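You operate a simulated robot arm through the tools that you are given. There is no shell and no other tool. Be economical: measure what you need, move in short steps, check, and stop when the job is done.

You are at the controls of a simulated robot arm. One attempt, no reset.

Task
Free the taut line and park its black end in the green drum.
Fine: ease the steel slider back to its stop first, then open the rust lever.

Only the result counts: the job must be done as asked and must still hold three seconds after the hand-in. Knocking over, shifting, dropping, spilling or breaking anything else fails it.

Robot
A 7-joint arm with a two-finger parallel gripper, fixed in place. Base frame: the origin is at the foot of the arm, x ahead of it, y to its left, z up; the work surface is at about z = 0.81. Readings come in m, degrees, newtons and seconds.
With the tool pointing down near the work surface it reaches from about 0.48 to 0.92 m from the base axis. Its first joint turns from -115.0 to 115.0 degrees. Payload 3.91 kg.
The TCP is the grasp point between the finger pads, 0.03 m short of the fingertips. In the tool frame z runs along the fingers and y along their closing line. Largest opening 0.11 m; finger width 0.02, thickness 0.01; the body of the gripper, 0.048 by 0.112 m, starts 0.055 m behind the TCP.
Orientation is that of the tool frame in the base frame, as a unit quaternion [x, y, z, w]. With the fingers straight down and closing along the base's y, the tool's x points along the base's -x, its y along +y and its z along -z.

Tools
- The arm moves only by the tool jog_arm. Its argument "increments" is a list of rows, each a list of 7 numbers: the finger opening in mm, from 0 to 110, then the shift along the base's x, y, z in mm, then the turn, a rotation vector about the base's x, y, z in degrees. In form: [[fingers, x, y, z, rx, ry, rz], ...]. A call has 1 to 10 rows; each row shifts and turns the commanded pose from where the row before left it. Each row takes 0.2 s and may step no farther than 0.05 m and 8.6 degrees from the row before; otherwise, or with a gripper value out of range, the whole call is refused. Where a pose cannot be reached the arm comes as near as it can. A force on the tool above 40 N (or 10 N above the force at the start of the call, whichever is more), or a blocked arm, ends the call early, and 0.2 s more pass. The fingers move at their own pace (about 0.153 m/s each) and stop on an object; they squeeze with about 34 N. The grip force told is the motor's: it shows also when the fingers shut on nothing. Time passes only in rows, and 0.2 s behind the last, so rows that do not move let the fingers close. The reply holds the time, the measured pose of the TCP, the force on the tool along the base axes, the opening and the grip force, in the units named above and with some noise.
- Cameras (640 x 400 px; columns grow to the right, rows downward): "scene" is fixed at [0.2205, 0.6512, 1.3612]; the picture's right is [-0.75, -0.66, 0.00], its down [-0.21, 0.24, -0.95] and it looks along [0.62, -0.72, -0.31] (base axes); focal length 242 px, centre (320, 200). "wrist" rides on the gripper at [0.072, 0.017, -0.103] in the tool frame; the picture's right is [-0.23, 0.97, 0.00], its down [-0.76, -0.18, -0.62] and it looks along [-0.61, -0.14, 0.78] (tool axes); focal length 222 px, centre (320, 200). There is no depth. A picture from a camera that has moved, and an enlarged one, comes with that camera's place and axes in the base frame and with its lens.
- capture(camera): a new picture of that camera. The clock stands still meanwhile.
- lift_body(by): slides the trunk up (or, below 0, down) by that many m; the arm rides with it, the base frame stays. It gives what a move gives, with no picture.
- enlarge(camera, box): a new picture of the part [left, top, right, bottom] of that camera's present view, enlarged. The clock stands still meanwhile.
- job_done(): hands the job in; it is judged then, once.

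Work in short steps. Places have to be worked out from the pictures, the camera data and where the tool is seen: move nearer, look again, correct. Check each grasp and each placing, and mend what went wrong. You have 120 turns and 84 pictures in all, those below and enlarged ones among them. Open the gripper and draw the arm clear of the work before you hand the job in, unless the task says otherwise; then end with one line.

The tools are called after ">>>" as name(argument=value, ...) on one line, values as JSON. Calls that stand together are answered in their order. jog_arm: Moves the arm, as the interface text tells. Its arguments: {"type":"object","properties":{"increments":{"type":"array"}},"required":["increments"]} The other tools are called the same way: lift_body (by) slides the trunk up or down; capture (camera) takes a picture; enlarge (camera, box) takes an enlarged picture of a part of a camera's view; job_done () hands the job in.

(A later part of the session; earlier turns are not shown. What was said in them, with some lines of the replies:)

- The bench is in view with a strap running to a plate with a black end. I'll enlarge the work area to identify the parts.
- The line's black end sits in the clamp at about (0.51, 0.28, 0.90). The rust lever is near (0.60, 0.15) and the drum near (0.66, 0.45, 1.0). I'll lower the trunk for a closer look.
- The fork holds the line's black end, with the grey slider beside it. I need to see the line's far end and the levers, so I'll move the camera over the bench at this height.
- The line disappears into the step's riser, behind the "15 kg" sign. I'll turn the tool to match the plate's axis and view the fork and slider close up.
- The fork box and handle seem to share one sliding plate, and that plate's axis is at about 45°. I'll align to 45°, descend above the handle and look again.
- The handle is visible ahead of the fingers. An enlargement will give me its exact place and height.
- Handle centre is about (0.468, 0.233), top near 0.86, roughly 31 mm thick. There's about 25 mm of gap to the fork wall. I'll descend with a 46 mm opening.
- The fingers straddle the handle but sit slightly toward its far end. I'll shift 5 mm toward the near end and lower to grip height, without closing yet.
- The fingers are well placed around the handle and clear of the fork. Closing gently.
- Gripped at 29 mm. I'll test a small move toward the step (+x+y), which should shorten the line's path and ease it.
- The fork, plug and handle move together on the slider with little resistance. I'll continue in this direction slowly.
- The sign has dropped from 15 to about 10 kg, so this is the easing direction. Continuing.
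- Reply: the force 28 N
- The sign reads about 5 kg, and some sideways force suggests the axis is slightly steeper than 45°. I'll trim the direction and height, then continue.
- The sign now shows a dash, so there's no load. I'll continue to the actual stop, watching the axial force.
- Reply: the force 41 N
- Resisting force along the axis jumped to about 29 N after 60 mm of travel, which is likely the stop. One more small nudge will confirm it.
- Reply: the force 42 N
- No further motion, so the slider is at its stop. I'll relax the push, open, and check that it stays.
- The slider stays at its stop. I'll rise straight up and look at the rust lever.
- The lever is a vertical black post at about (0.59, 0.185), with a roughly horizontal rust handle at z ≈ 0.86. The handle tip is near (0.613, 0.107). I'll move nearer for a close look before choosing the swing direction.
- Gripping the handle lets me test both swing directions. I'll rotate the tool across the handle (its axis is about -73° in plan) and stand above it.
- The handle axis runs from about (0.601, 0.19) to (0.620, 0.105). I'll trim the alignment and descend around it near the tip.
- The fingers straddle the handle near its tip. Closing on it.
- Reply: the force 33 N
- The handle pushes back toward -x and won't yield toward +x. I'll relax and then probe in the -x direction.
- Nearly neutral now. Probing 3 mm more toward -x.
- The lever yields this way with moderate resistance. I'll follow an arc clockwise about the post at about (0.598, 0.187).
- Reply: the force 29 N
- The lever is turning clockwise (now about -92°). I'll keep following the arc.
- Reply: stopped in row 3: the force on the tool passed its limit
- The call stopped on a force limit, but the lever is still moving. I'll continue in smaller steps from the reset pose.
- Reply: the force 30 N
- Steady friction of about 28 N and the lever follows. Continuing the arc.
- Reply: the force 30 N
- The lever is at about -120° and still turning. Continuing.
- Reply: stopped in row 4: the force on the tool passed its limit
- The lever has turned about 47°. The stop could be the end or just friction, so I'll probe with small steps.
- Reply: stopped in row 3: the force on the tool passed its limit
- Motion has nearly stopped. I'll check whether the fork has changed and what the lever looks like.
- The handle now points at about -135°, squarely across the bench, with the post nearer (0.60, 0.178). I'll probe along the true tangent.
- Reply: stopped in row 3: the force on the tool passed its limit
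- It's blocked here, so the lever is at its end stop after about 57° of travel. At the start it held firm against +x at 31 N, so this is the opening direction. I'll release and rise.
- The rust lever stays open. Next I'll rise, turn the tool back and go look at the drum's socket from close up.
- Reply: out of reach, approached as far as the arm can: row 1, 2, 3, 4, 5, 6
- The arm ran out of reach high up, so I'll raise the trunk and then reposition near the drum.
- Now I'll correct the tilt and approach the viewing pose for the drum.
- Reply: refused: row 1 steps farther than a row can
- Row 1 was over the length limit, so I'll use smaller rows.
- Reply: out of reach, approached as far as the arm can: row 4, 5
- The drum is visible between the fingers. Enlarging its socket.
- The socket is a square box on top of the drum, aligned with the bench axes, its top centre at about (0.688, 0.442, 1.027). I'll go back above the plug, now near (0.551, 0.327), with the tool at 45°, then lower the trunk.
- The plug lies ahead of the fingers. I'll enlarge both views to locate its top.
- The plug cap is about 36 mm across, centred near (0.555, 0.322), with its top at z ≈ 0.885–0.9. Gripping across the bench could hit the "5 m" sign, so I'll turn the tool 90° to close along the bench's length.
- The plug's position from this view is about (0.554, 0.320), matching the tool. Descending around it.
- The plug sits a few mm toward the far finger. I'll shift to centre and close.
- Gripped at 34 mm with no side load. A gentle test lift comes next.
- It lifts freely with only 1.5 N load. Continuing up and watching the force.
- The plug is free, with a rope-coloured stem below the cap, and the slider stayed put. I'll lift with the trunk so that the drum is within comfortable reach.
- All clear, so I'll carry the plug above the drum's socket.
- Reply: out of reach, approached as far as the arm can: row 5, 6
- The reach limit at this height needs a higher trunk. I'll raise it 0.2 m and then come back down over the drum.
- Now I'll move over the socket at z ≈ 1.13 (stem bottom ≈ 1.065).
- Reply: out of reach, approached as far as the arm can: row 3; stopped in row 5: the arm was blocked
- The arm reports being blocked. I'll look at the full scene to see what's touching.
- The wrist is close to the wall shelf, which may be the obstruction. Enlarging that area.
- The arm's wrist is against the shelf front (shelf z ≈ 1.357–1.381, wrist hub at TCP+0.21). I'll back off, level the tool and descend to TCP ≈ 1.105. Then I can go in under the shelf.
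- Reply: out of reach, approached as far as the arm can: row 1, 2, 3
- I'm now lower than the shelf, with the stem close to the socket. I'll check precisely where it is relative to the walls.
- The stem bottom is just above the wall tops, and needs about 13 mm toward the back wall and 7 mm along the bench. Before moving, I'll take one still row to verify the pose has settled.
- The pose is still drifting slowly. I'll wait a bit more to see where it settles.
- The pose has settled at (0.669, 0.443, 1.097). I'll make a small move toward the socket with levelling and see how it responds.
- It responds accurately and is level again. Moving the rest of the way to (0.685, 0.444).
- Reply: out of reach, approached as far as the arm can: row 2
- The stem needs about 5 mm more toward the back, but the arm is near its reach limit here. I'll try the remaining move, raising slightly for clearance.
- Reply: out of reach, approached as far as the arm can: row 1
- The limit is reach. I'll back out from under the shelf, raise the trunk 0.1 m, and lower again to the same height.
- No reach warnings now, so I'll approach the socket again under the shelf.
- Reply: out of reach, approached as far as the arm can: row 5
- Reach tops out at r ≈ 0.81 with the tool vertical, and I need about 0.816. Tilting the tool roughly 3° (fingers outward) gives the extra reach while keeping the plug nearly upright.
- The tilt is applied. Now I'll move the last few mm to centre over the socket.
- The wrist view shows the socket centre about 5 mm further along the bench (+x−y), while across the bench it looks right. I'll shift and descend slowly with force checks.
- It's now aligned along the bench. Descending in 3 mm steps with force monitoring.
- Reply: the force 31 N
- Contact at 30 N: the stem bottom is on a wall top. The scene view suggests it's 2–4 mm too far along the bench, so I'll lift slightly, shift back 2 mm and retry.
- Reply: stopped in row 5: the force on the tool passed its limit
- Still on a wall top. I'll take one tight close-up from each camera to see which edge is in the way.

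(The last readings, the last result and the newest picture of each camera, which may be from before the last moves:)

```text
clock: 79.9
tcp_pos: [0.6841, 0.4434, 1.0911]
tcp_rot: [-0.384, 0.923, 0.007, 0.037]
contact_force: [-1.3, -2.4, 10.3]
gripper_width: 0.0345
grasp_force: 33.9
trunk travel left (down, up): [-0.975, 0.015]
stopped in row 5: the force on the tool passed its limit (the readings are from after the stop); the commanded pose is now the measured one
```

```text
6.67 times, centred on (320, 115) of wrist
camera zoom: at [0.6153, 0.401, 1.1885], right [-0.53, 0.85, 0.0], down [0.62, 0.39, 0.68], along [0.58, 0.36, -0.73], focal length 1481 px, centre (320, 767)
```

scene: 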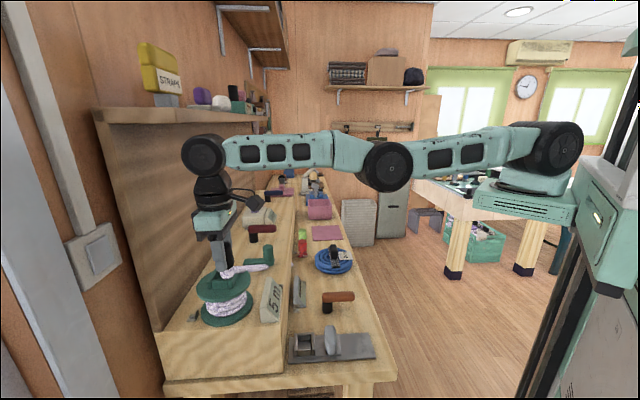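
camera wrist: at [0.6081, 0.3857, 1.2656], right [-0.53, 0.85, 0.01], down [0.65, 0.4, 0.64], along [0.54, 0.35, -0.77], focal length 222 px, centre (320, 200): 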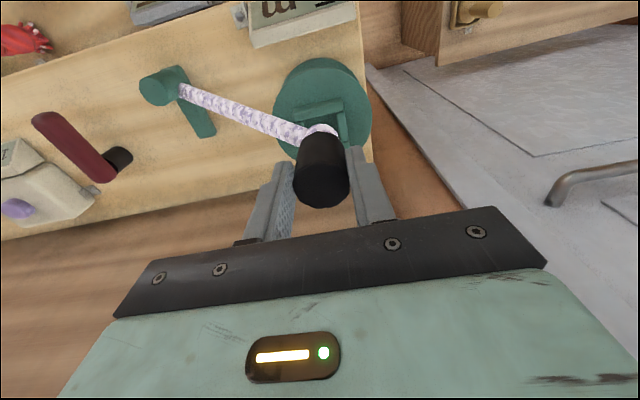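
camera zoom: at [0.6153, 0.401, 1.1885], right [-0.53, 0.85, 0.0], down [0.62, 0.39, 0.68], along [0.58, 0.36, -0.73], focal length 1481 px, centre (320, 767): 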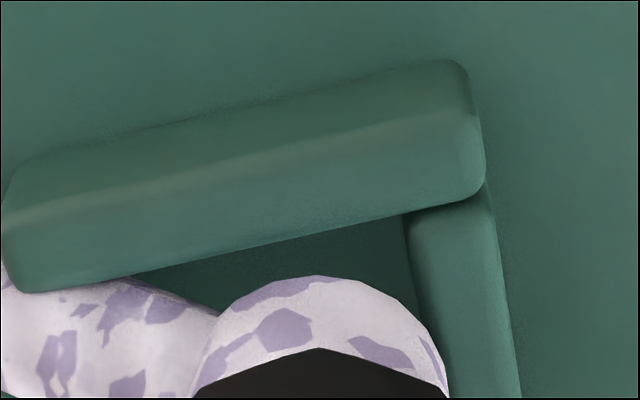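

The stem is centred between the side walls but still about 2.5 mm too far along the bench. Lift, shift back 2.5 mm, and lower again.

>>> jog_arm(increments=[[25, 0, 0, 5, 0, 0, 0], [25, -1.8, 1.8, 0, 0, 0, 0], [25, 0, 0, 0, 0, 0, 0], [25, 0, 0, -3, 0, 0, 0], [25, 0, 0, -2, 0, 0, 0], [25, 0, 0, -2, 0, 0, 0], [25, 0, 0, -1, 0, 0, 0], [25, 0, 0, 0, 0, 0, 0]])

```text
clock: 81.7
tcp_pos: [0.6839, 0.4449, 1.0907]
tcp_rot: [-0.384, 0.922, 0.006, 0.039]
contact_force: [-0.9, -7.9, 37.0]
gripper_width: 0.0345
grasp_force: 34.4
trunk travel left (down, up): [-0.975, 0.015]
```

Re-measuring the wall edges shows the stem is about 2.3 mm too far toward the back wall, and the reaction forces agree. I'll lift, shift by that amount and retry.

>>> jog_arm(increments=[[25, 0, 0, 6, 0, 0, 0], [25, 0, -3.3, 0, -0.3, 0.5, 0], [25, 0, 0, 0, 0, 0, 0], [25, 0, 0, -3, 0, 0, 0], [25, 0, 0, -3, 0, 0, 0], [25, 0, 0, -2, 0, 0, 0], [25, 0, 0, -2, 0, 0, 0], [25, 0, 0, -2, 0, 0, 0], [25, 0, 0, 0, 0, 0, 0]])

```text
clock: 83.7
tcp_pos: [0.6812, 0.4428, 1.0861]
tcp_rot: [-0.384, 0.923, 0.006, 0.035]
contact_force: [-5.6, 2.8, 44.4]
gripper_width: 0.0348
grasp_force: 33.9
trunk travel left (down, up): [-0.975, 0.015]
```

It went about 4 mm lower with different side reactions, so it may be partly in. Checking with a close-up.

>>> enlarge(camera="scene", box=[205, 255, 245, 285])

```text
13.33 times, centred on (225, 270) of scene
camera zoom: at [0.2205, 0.6512, 1.3612], right [-0.75, -0.66, 0.0], down [-0.21, 0.24, -0.95], along [0.62, -0.72, -0.31], focal length 3230 px, centre (1587, -733)
```

zoom: 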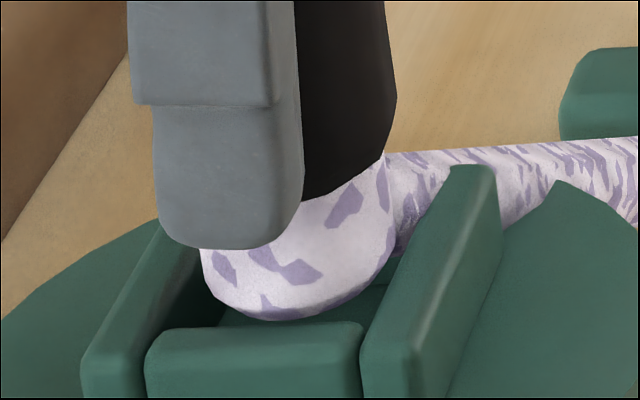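

The plug slid up about 4 mm in the grip, and the stem still sits on the rim. The fit is tight and my 4° tilt hurts, so I'll lift, reduce the tilt to about 2°, compensate, and check the pose in the air.

>>> jog_arm(increments=[[25, 0, 0, 5, 0, 0, 0], [25, 0, 0, 5, 0, 0, 0], [25, 0.3, 1.4, 0, -0.6, 0.9, 0], [25, 0.4, 1.4, 0, -0.5, 0.8, 0], [25, 0, 0, 0, 0, 0, 0], [25, 0, 0, 0, 0, 0, 0]])

```text
clock: 85.1
tcp_pos: [0.6765, 0.438, 1.0903]
tcp_rot: [-0.384, 0.923, 0.001, 0.013]
contact_force: [0.0, -0.2, 0.6]
gripper_width: 0.0346
grasp_force: 33.5
out of reach, approached as far as the arm can: row 3, 4
trunk travel left (down, up): [-0.975, 0.015]
```

Reach is slightly worse at this trunk height. I'll back out, bring the trunk down about 0.11 m (better reach at this level), and re-approach.

>>> jog_arm(increments=[[25, 0, 0, 8, 0, 0, 0], [25, -10, -10, 8, 0, 0, 0], [25, -15, -15, 0, 0, 0, 0], [25, -15, -15, 0, 0, 0, 0], [25, 0, 0, 30, 0, 0, 0], [25, 0, 0, 30, 0, 0, 0], [25, 0, 0, 30, 0, 0, 0], [25, 0, 0, 20, 0, 0, 0], [25, 0, 0, 0, 0, 0, 0]])

>>> lift_body(by=-0.11)

```text
clock: 87.1
tcp_pos: [0.6372, 0.3975, 1.216]
tcp_rot: [-0.385, 0.923, 0.001, 0.013]
contact_force: [0.7, -0.4, -0.3]
gripper_width: 0.0344
grasp_force: 33.7
trunk travel left (down, up): [-0.975, 0.015]
```

```text
clock: 88.5
tcp_pos: [0.6384, 0.3978, 1.1056]
tcp_rot: [-0.384, 0.923, 0.002, 0.013]
contact_force: [0.8, -0.5, -0.4]
gripper_width: 0.0345
grasp_force: 34.1
trunk travel left (down, up): [-0.865, 0.125]
```

Now I'll re-approach with about 2° of tilt, to TCP (0.683, 0.4447).

>>> jog_arm(increments=[[25, 12, 12, 0, 0.4, -0.6, 0], [25, 12, 12, 0, 0, 0, 0], [25, 12, 12, 0, 0, 0, 0], [25, 6, 7, -2, 0, 0, 0], [25, 2.6, 3.9, -3, 0, 0, 0], [25, 0, 0, 0, 0, 0, 0], [25, 0, 0, 0, 0, 0, 0]])

```text
clock: 90.1
tcp_pos: [0.6817, 0.4436, 1.1021]
tcp_rot: [-0.384, 0.923, 0.002, 0.018]
contact_force: [-0.6, 0.5, -0.8]
gripper_width: 0.0347
grasp_force: 34.2
trunk travel left (down, up): [-0.865, 0.125]
```

Reached without warnings. I'll trim 1 mm and lower to just above the rim, then check.

>>> jog_arm(increments=[[25, 1.2, 1.0, -4, 0, 0, 0], [25, 0, 0, -4, 0, 0, 0], [25, 0, 0, -4, 0, 0, 0], [25, 0, 0, 0, 0, 0, 0]])

>>> enlarge(camera="scene", box=[205, 255, 245, 285])

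```text
clock: 91.1
tcp_pos: [0.6825, 0.4466, 1.0891]
tcp_rot: [-0.385, 0.923, 0.004, 0.02]
contact_force: [0.1, 0.4, -0.8]
gripper_width: 0.0345
grasp_force: 33.5
trunk travel left (down, up): [-0.865, 0.125]
```

```text
13.33 times, centred on (225, 270) of scene
camera zoom: at [0.2205, 0.6512, 1.3612], right [-0.75, -0.66, 0.0], down [-0.21, 0.24, -0.95], along [0.62, -0.72, -0.31], focal length 3230 px, centre (1587, -733)
```

zoom: 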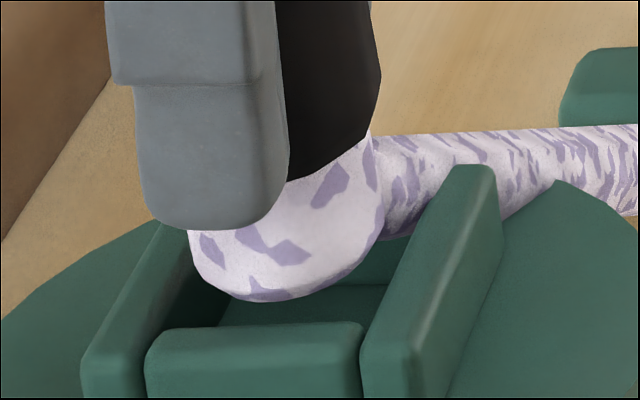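

The stem is about 1.3 mm too far toward the back. I'll trim that and lower gently onto the opening.

>>> jog_arm(increments=[[25, -0.4, -1.5, 0, 0, 0, 0], [25, 0, 0, -2, 0, 0, 0], [25, 0, 0, -2, 0, 0, 0], [25, 0, 0, -2, 0, 0, 0], [25, 0, 0, -2, 0, 0, 0], [25, 0, 0, 0, 0, 0, 0]])

```text
clock: 92.5
tcp_pos: [0.6823, 0.4432, 1.0865]
tcp_rot: [-0.384, 0.923, 0.005, 0.023]
contact_force: [-1.9, -4.9, 34.3]
gripper_width: 0.0348
grasp_force: 33.6
trunk travel left (down, up): [-0.865, 0.125]
```

On the rim again with a reaction toward −n. I'll lighten the load and slide slowly toward −n, feeling for the opening.

>>> jog_arm(increments=[[25, 0, 0, 1.5, 0, 0, 0], [25, -0.7, -0.7, 0, 0, 0, 0], [25, -0.7, -0.7, 0, 0, 0, 0], [25, -0.7, -0.7, 0, 0, 0, 0], [25, 0, 0, 0, 0, 0, 0]])

```text
clock: 93.7
tcp_pos: [0.6814, 0.443, 1.0861]
tcp_rot: [-0.384, 0.923, 0.004, 0.023]
contact_force: [12.3, 9.1, 27.0]
gripper_width: 0.0345
grasp_force: 33.9
trunk travel left (down, up): [-0.865, 0.125]
```

Reanalysing the wrist close-up, the stem overlaps the near (s-min) wall by about 3 mm. The target is therefore nearer TCP (0.687, 0.441). I'll lift, go there and read the pose.

>>> jog_arm(increments=[[25, 0, 0, 5, 0, 0, 0], [25, 3, -0.5, 2, 0, 0, 0], [25, 3, -0.3, 0, 0, 0, 0], [25, 0, 0, 0, 0, 0, 0], [25, 0, 0, 0, 0, 0, 0]])

>>> enlarge(camera="wrist", box=[270, 80, 370, 155])

```text
clock: 94.9
tcp_pos: [0.6871, 0.4408, 1.0894]
tcp_rot: [-0.384, 0.923, 0.003, 0.018]
contact_force: [-1.6, 0.7, -0.9]
gripper_width: 0.0346
grasp_force: 34.0
trunk travel left (down, up): [-0.865, 0.125]
```

```text
5.33 times, centred on (320, 118) of wrist
camera zoom: at [0.6213, 0.4002, 1.1899], right [-0.53, 0.85, 0.0], down [0.64, 0.4, 0.65], along [0.55, 0.35, -0.76], focal length 1185 px, centre (320, 640)
```

zoom: 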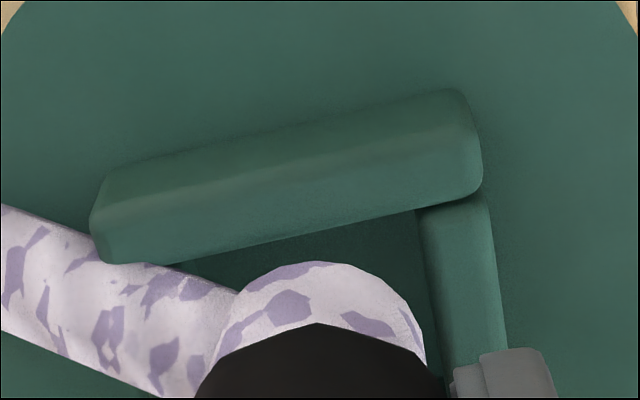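

Both measured gaps from the stem centre (17.3 and 17.6 mm) match half the opening. Lowering.

>>> jog_arm(increments=[[25, 0, 0, -2, 0, 0, 0], [25, 0, 0, -2, 0, 0, 0], [25, 0, 0, -2, 0, 0, 0], [25, 0, 0, -2, 0, 0, 0], [25, 0, 0, -2, 0, 0, 0], [25, 0, 0, 0, 0, 0, 0]])

```text
clock: 96.3
tcp_pos: [0.6868, 0.4411, 1.0854]
tcp_rot: [-0.385, 0.923, 0.005, 0.023]
contact_force: [-1.3, -2.2, 37.5]
gripper_width: 0.0346
grasp_force: 34.0
trunk travel left (down, up): [-0.865, 0.125]
```

Contact again at the same height even though aligned. I'll look at the scene close-up to see what touches.

>>> enlarge(camera="scene", box=[200, 250, 256, 292])

```text
9.52 times, centred on (228, 271) of scene
camera zoom: at [0.2205, 0.6512, 1.3612], right [-0.75, -0.66, 0.0], down [-0.21, 0.24, -0.95], along [0.62, -0.72, -0.31], focal length 2307 px, centre (1196, -476)
```

zoom: 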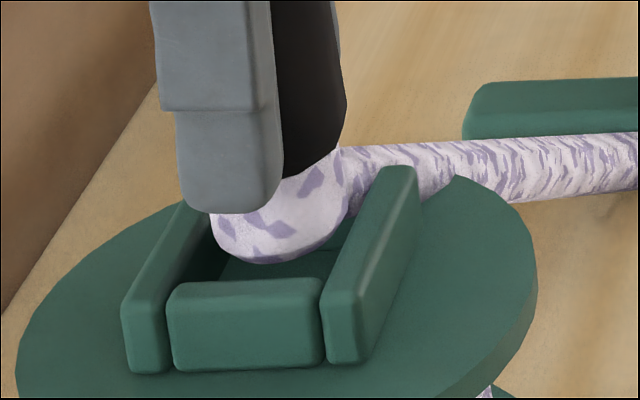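

All probes meet the rim at the same height, and the two views disagree by about 2 mm along the bench. The clearance is tight, so I'll lighten the load and sweep slowly along −s in 0.4 mm steps, letting it drop in.

>>> jog_arm(increments=[[25, 0, 0, 3.5, 0, 0, 0], [25, -0.3, 0.3, 0, 0, 0, 0], [25, -0.3, 0.3, 0, 0, 0, 0], [25, -0.3, 0.3, 0, 0, 0, 0], [25, -0.3, 0.3, -0.5, 0, 0, 0], [25, -0.3, 0.3, 0, 0, 0, 0], [25, -0.3, 0.3, 0, 0, 0, 0], [25, 0, 0, 0, 0, 0, 0]])

```text
clock: 98.1
tcp_pos: [0.6861, 0.4413, 1.0859]
tcp_rot: [-0.384, 0.923, 0.003, 0.02]
contact_force: [11.9, -8.1, 27.8]
gripper_width: 0.0346
grasp_force: 34.2
trunk travel left (down, up): [-0.865, 0.125]
```

Friction is holding it, so sweeping won't work. I'll hop instead: lift clear so the offset takes effect, then press again.

>>> jog_arm(increments=[[25, 0, 0, 7, 0, 0, 0], [25, 0, 0, 0, 0, 0, 0], [25, 0, 0, -3, 0, 0, 0], [25, 0, 0, -2, 0, 0, 0], [25, 0, 0, -2, 0, 0, 0], [25, 0, 0, -1, 0, 0, 0], [25, 0, 0, 0, 0, 0, 0]])

```text
clock: 99.7
tcp_pos: [0.6845, 0.4424, 1.0855]
tcp_rot: [-0.384, 0.923, 0.004, 0.02]
contact_force: [-5.3, -16.3, 23.1]
gripper_width: 0.0348
grasp_force: 33.6
trunk travel left (down, up): [-0.865, 0.125]
```

The side reaction is now strong relative to the load (toward −n and +s), which suggests the stem is on an edge chamfer. I'll follow it: lift a little, shift ~1.6 mm that way, and press.

>>> jog_arm(increments=[[25, 0, 0, 4, 0, 0, 0], [25, -0.6, -1.6, 0, 0, 0, 0], [25, 0, 0, -2, 0, 0, 0], [25, 0, 0, -2, 0, 0, 0], [25, 0, 0, -2, 0, 0, 0], [25, 0, 0, 0, 0, 0, 0]])

```text
clock: 101.1
tcp_pos: [0.6855, 0.4411, 1.0854]
tcp_rot: [-0.385, 0.923, 0.005, 0.023]
contact_force: [6.5, 2.1, 36.2]
gripper_width: 0.0346
grasp_force: 33.9
trunk travel left (down, up): [-0.865, 0.125]
```

Reactions bracket n well (≈0.7965) and all push toward +s, so the opening is further along +s. I'll lift clear, shift about +2 mm in s, and read the free pose before pressing.

>>> jog_arm(increments=[[25, 0, 0, 6, 0, 0, 0], [25, 1.5, -1.5, 0, 0, 0, 0], [25, 0, 0, 0, 0, 0, 0], [25, 0, 0, 0, 0, 0, 0]])

```text
clock: 102.1
tcp_pos: [0.6838, 0.4413, 1.0852]
tcp_rot: [-0.384, 0.923, 0.004, 0.018]
contact_force: [-1.8, 8.7, 9.2]
gripper_width: 0.0347
grasp_force: 33.7
trunk travel left (down, up): [-0.865, 0.125]
```

The lateral forces exceed friction, so the stem may be partly inside the opening. One close-up to check.

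>>> enlarge(camera="scene", box=[205, 255, 245, 285])

```text
13.33 times, centred on (225, 270) of scene
camera zoom: at [0.2205, 0.6512, 1.3612], right [-0.75, -0.66, 0.0], down [-0.21, 0.24, -0.95], along [0.62, -0.72, -0.31], focal length 3230 px, centre (1587, -733)
```

zoom: 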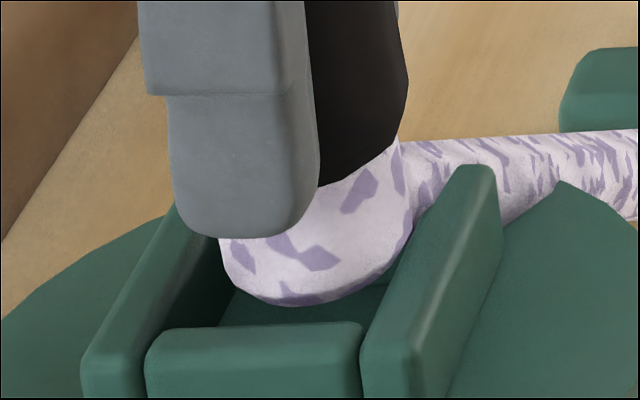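

The stem has shifted in the grip and is now about 2.7 mm too far toward the front side wall (n-min). I'll lift slightly, move +2.7 mm in n, and press.

>>> jog_arm(increments=[[25, 0, 0, 4, 0, 0, 0], [25, 1.0, 1.0, 0, 0, 0, 0], [25, 0.9, 0.9, 0, 0, 0, 0], [25, 0, 0, 0, 0, 0, 0], [25, 0, 0, -2, 0, 0, 0], [25, 0, 0, -2, 0, 0, 0], [25, 0, 0, -2, 0, 0, 0], [25, 0, 0, 0, 0, 0, 0]])

```text
clock: 103.9
tcp_pos: [0.6884, 0.4413, 1.0836]
tcp_rot: [-0.384, 0.923, 0.003, 0.018]
contact_force: [0.1, 0.1, -0.4]
gripper_width: 0.0346
grasp_force: 34.2
trunk travel left (down, up): [-0.865, 0.125]
```

There's no contact at z = 1.0836, below the earlier contact height, so the stem is entering the socket. Continuing down gently.

>>> jog_arm(increments=[[25, 0, 0, -2, 0, 0, 0], [25, 0, 0, -2, 0, 0, 0], [25, 0, 0, -2, 0, 0, 0], [25, 0, 0, 0, 0, 0, 0]])

```text
clock: 104.9
tcp_pos: [0.6867, 0.44, 1.0782]
tcp_rot: [-0.384, 0.923, 0.004, 0.018]
contact_force: [-0.3, -0.3, 0.3]
gripper_width: 0.0345
grasp_force: 33.5
trunk travel left (down, up): [-0.865, 0.125]
```

Free descent to 1.078 with zero force, so it's inside the walls. I'll keep going to the floor.

>>> jog_arm(increments=[[25, 0, 0, -2, 0, 0, 0], [25, 0, 0, -2, 0, 0, 0], [25, 0, 0, -2, 0, 0, 0], [25, 0, 0, -2, 0, 0, 0], [25, 0, 0, 0, 0, 0, 0]])

```text
clock: 106.1
tcp_pos: [0.6871, 0.4413, 1.07]
tcp_rot: [-0.384, 0.923, 0.003, 0.018]
contact_force: [1.0, -0.1, -1.3]
gripper_width: 0.0345
grasp_force: 33.6
trunk travel left (down, up): [-0.865, 0.125]
```

Still free. Another few millimetres to find the floor.

>>> jog_arm(increments=[[25, 0, 0, -1.5, 0, 0, 0], [25, 0, 0, -1.5, 0, 0, 0], [25, 0, 0, -1.5, 0, 0, 0], [25, 0, 0, 0, 0, 0, 0]])

>>> enlarge(camera="scene", box=[200, 250, 256, 292])

```text
clock: 107.1
tcp_pos: [0.6878, 0.4406, 1.0666]
tcp_rot: [-0.384, 0.923, 0.003, 0.02]
contact_force: [-1.4, -1.4, 5.9]
gripper_width: 0.0347
grasp_force: 33.8
trunk travel left (down, up): [-0.865, 0.125]
```

```text
9.52 times, centred on (228, 271) of scene
camera zoom: at [0.2205, 0.6512, 1.3612], right [-0.75, -0.66, 0.0], down [-0.21, 0.24, -0.95], along [0.62, -0.72, -0.31], focal length 2307 px, centre (1196, -476)
```

zoom: 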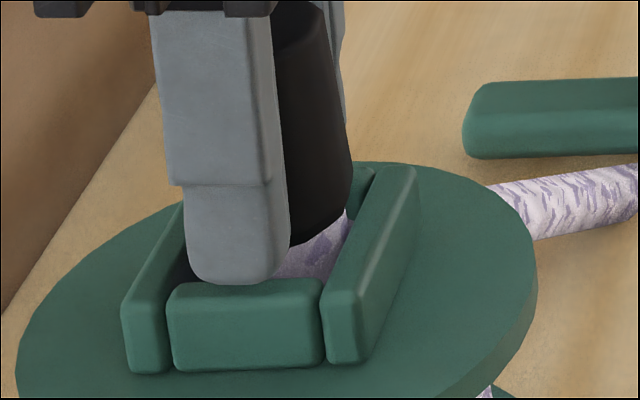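

The stem is seated in the socket and the floor contact is starting (6 N). I'll press 1 mm more, release, and let it settle.

>>> jog_arm(increments=[[25, 0, 0, -1, 0, 0, 0], [25, 0, 0, 0, 0, 0, 0], [36, 0, 0, 1, 0, 0, 0], [45, 0, 0, 0, 0, 0, 0], [60, 0, 0, 0, 0, 0, 0], [60, 0, 0, 0, 0, 0, 0]])

```text
clock: 108.5
tcp_pos: [0.6872, 0.4419, 1.0664]
tcp_rot: [-0.384, 0.923, 0.003, 0.018]
contact_force: [-0.7, 0.3, 0.0]
gripper_width: 0.0601
grasp_force: 0.2
trunk travel left (down, up): [-0.865, 0.125]
```

Released. The fingers flank the plug along the bench and the shelf is above, so I'll rise 20 mm and then retreat horizontally toward −n.

>>> jog_arm(increments=[[70, 0, 0, 8, 0, 0, 0], [70, 0, 0, 12, 0, 0, 0], [70, -8, -8, 5, 0, 0, 0], [70, -12, -12, 0, 0, 0, 0], [70, -18, -18, 0, 0, 0, 0], [70, -20, -20, 0, 0, 0, 0], [70, -20, -20, 20, 0, 0, 0], [70, 0, 0, 0, 0, 0, 0]])

>>> enlarge(camera="scene", box=[170, 220, 390, 370])

```text
clock: 110.3
tcp_pos: [0.6103, 0.3626, 1.1112]
tcp_rot: [-0.384, 0.923, 0.003, 0.02]
contact_force: [-0.6, 0.0, -0.5]
gripper_width: 0.0701
grasp_force: 0.0
trunk travel left (down, up): [-0.865, 0.125]
```

```text
2.67 times, centred on (280, 295) of scene
camera zoom: at [0.2205, 0.6512, 1.3612], right [-0.75, -0.66, 0.0], down [-0.21, 0.24, -0.95], along [0.62, -0.72, -0.31], focal length 646 px, centre (427, -53)
```

zoom: 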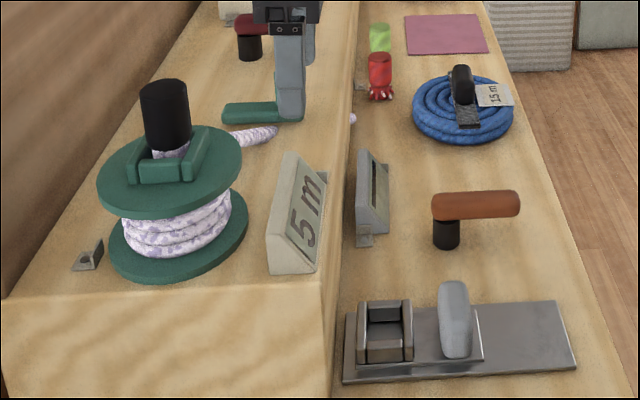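

The black end stands upright in the drum's socket, with the slider at its stop and the lever open. I'll draw the arm well clear and wait a moment.

>>> jog_arm(increments=[[70, -15, -20, 25, 0, 0, 0], [70, -15, -25, 30, 0, 0, 0], [70, -15, -25, 30, 0, 0, 0], [70, -15, -25, 30, 0, 0, 0], [70, 0, 0, 0, 0, 0, 0], [70, 0, 0, 0, 0, 0, 0], [70, 0, 0, 0, 0, 0, 0]])

>>> capture(camera="scene")

```text
clock: 111.9
tcp_pos: [0.5497, 0.2679, 1.2246]
tcp_rot: [-0.384, 0.923, 0.003, 0.019]
contact_force: [-0.1, -0.5, 0.5]
gripper_width: 0.0702
grasp_force: 0.1
trunk travel left (down, up): [-0.865, 0.125]
```

```text
0 pictures are left
```

scene: 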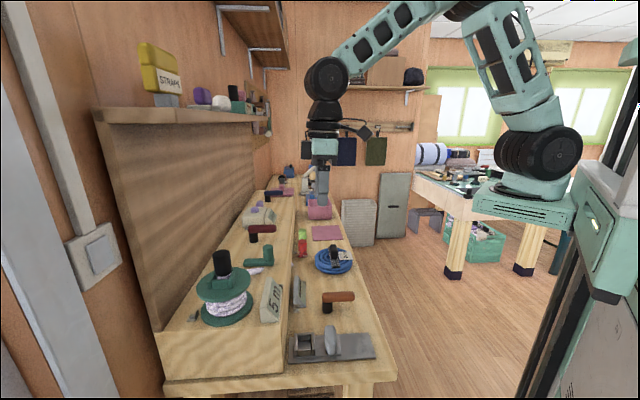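

The black end is stable in the drum, everything else is where it was, and the arm is clear. Handing in.

>>> job_done()

```text
The job is handed in.
```

I eased the slider back to its stop, opened the rust lever, and parked the line's black end upright in the green drum's socket; the gripper is open and the arm is clear.
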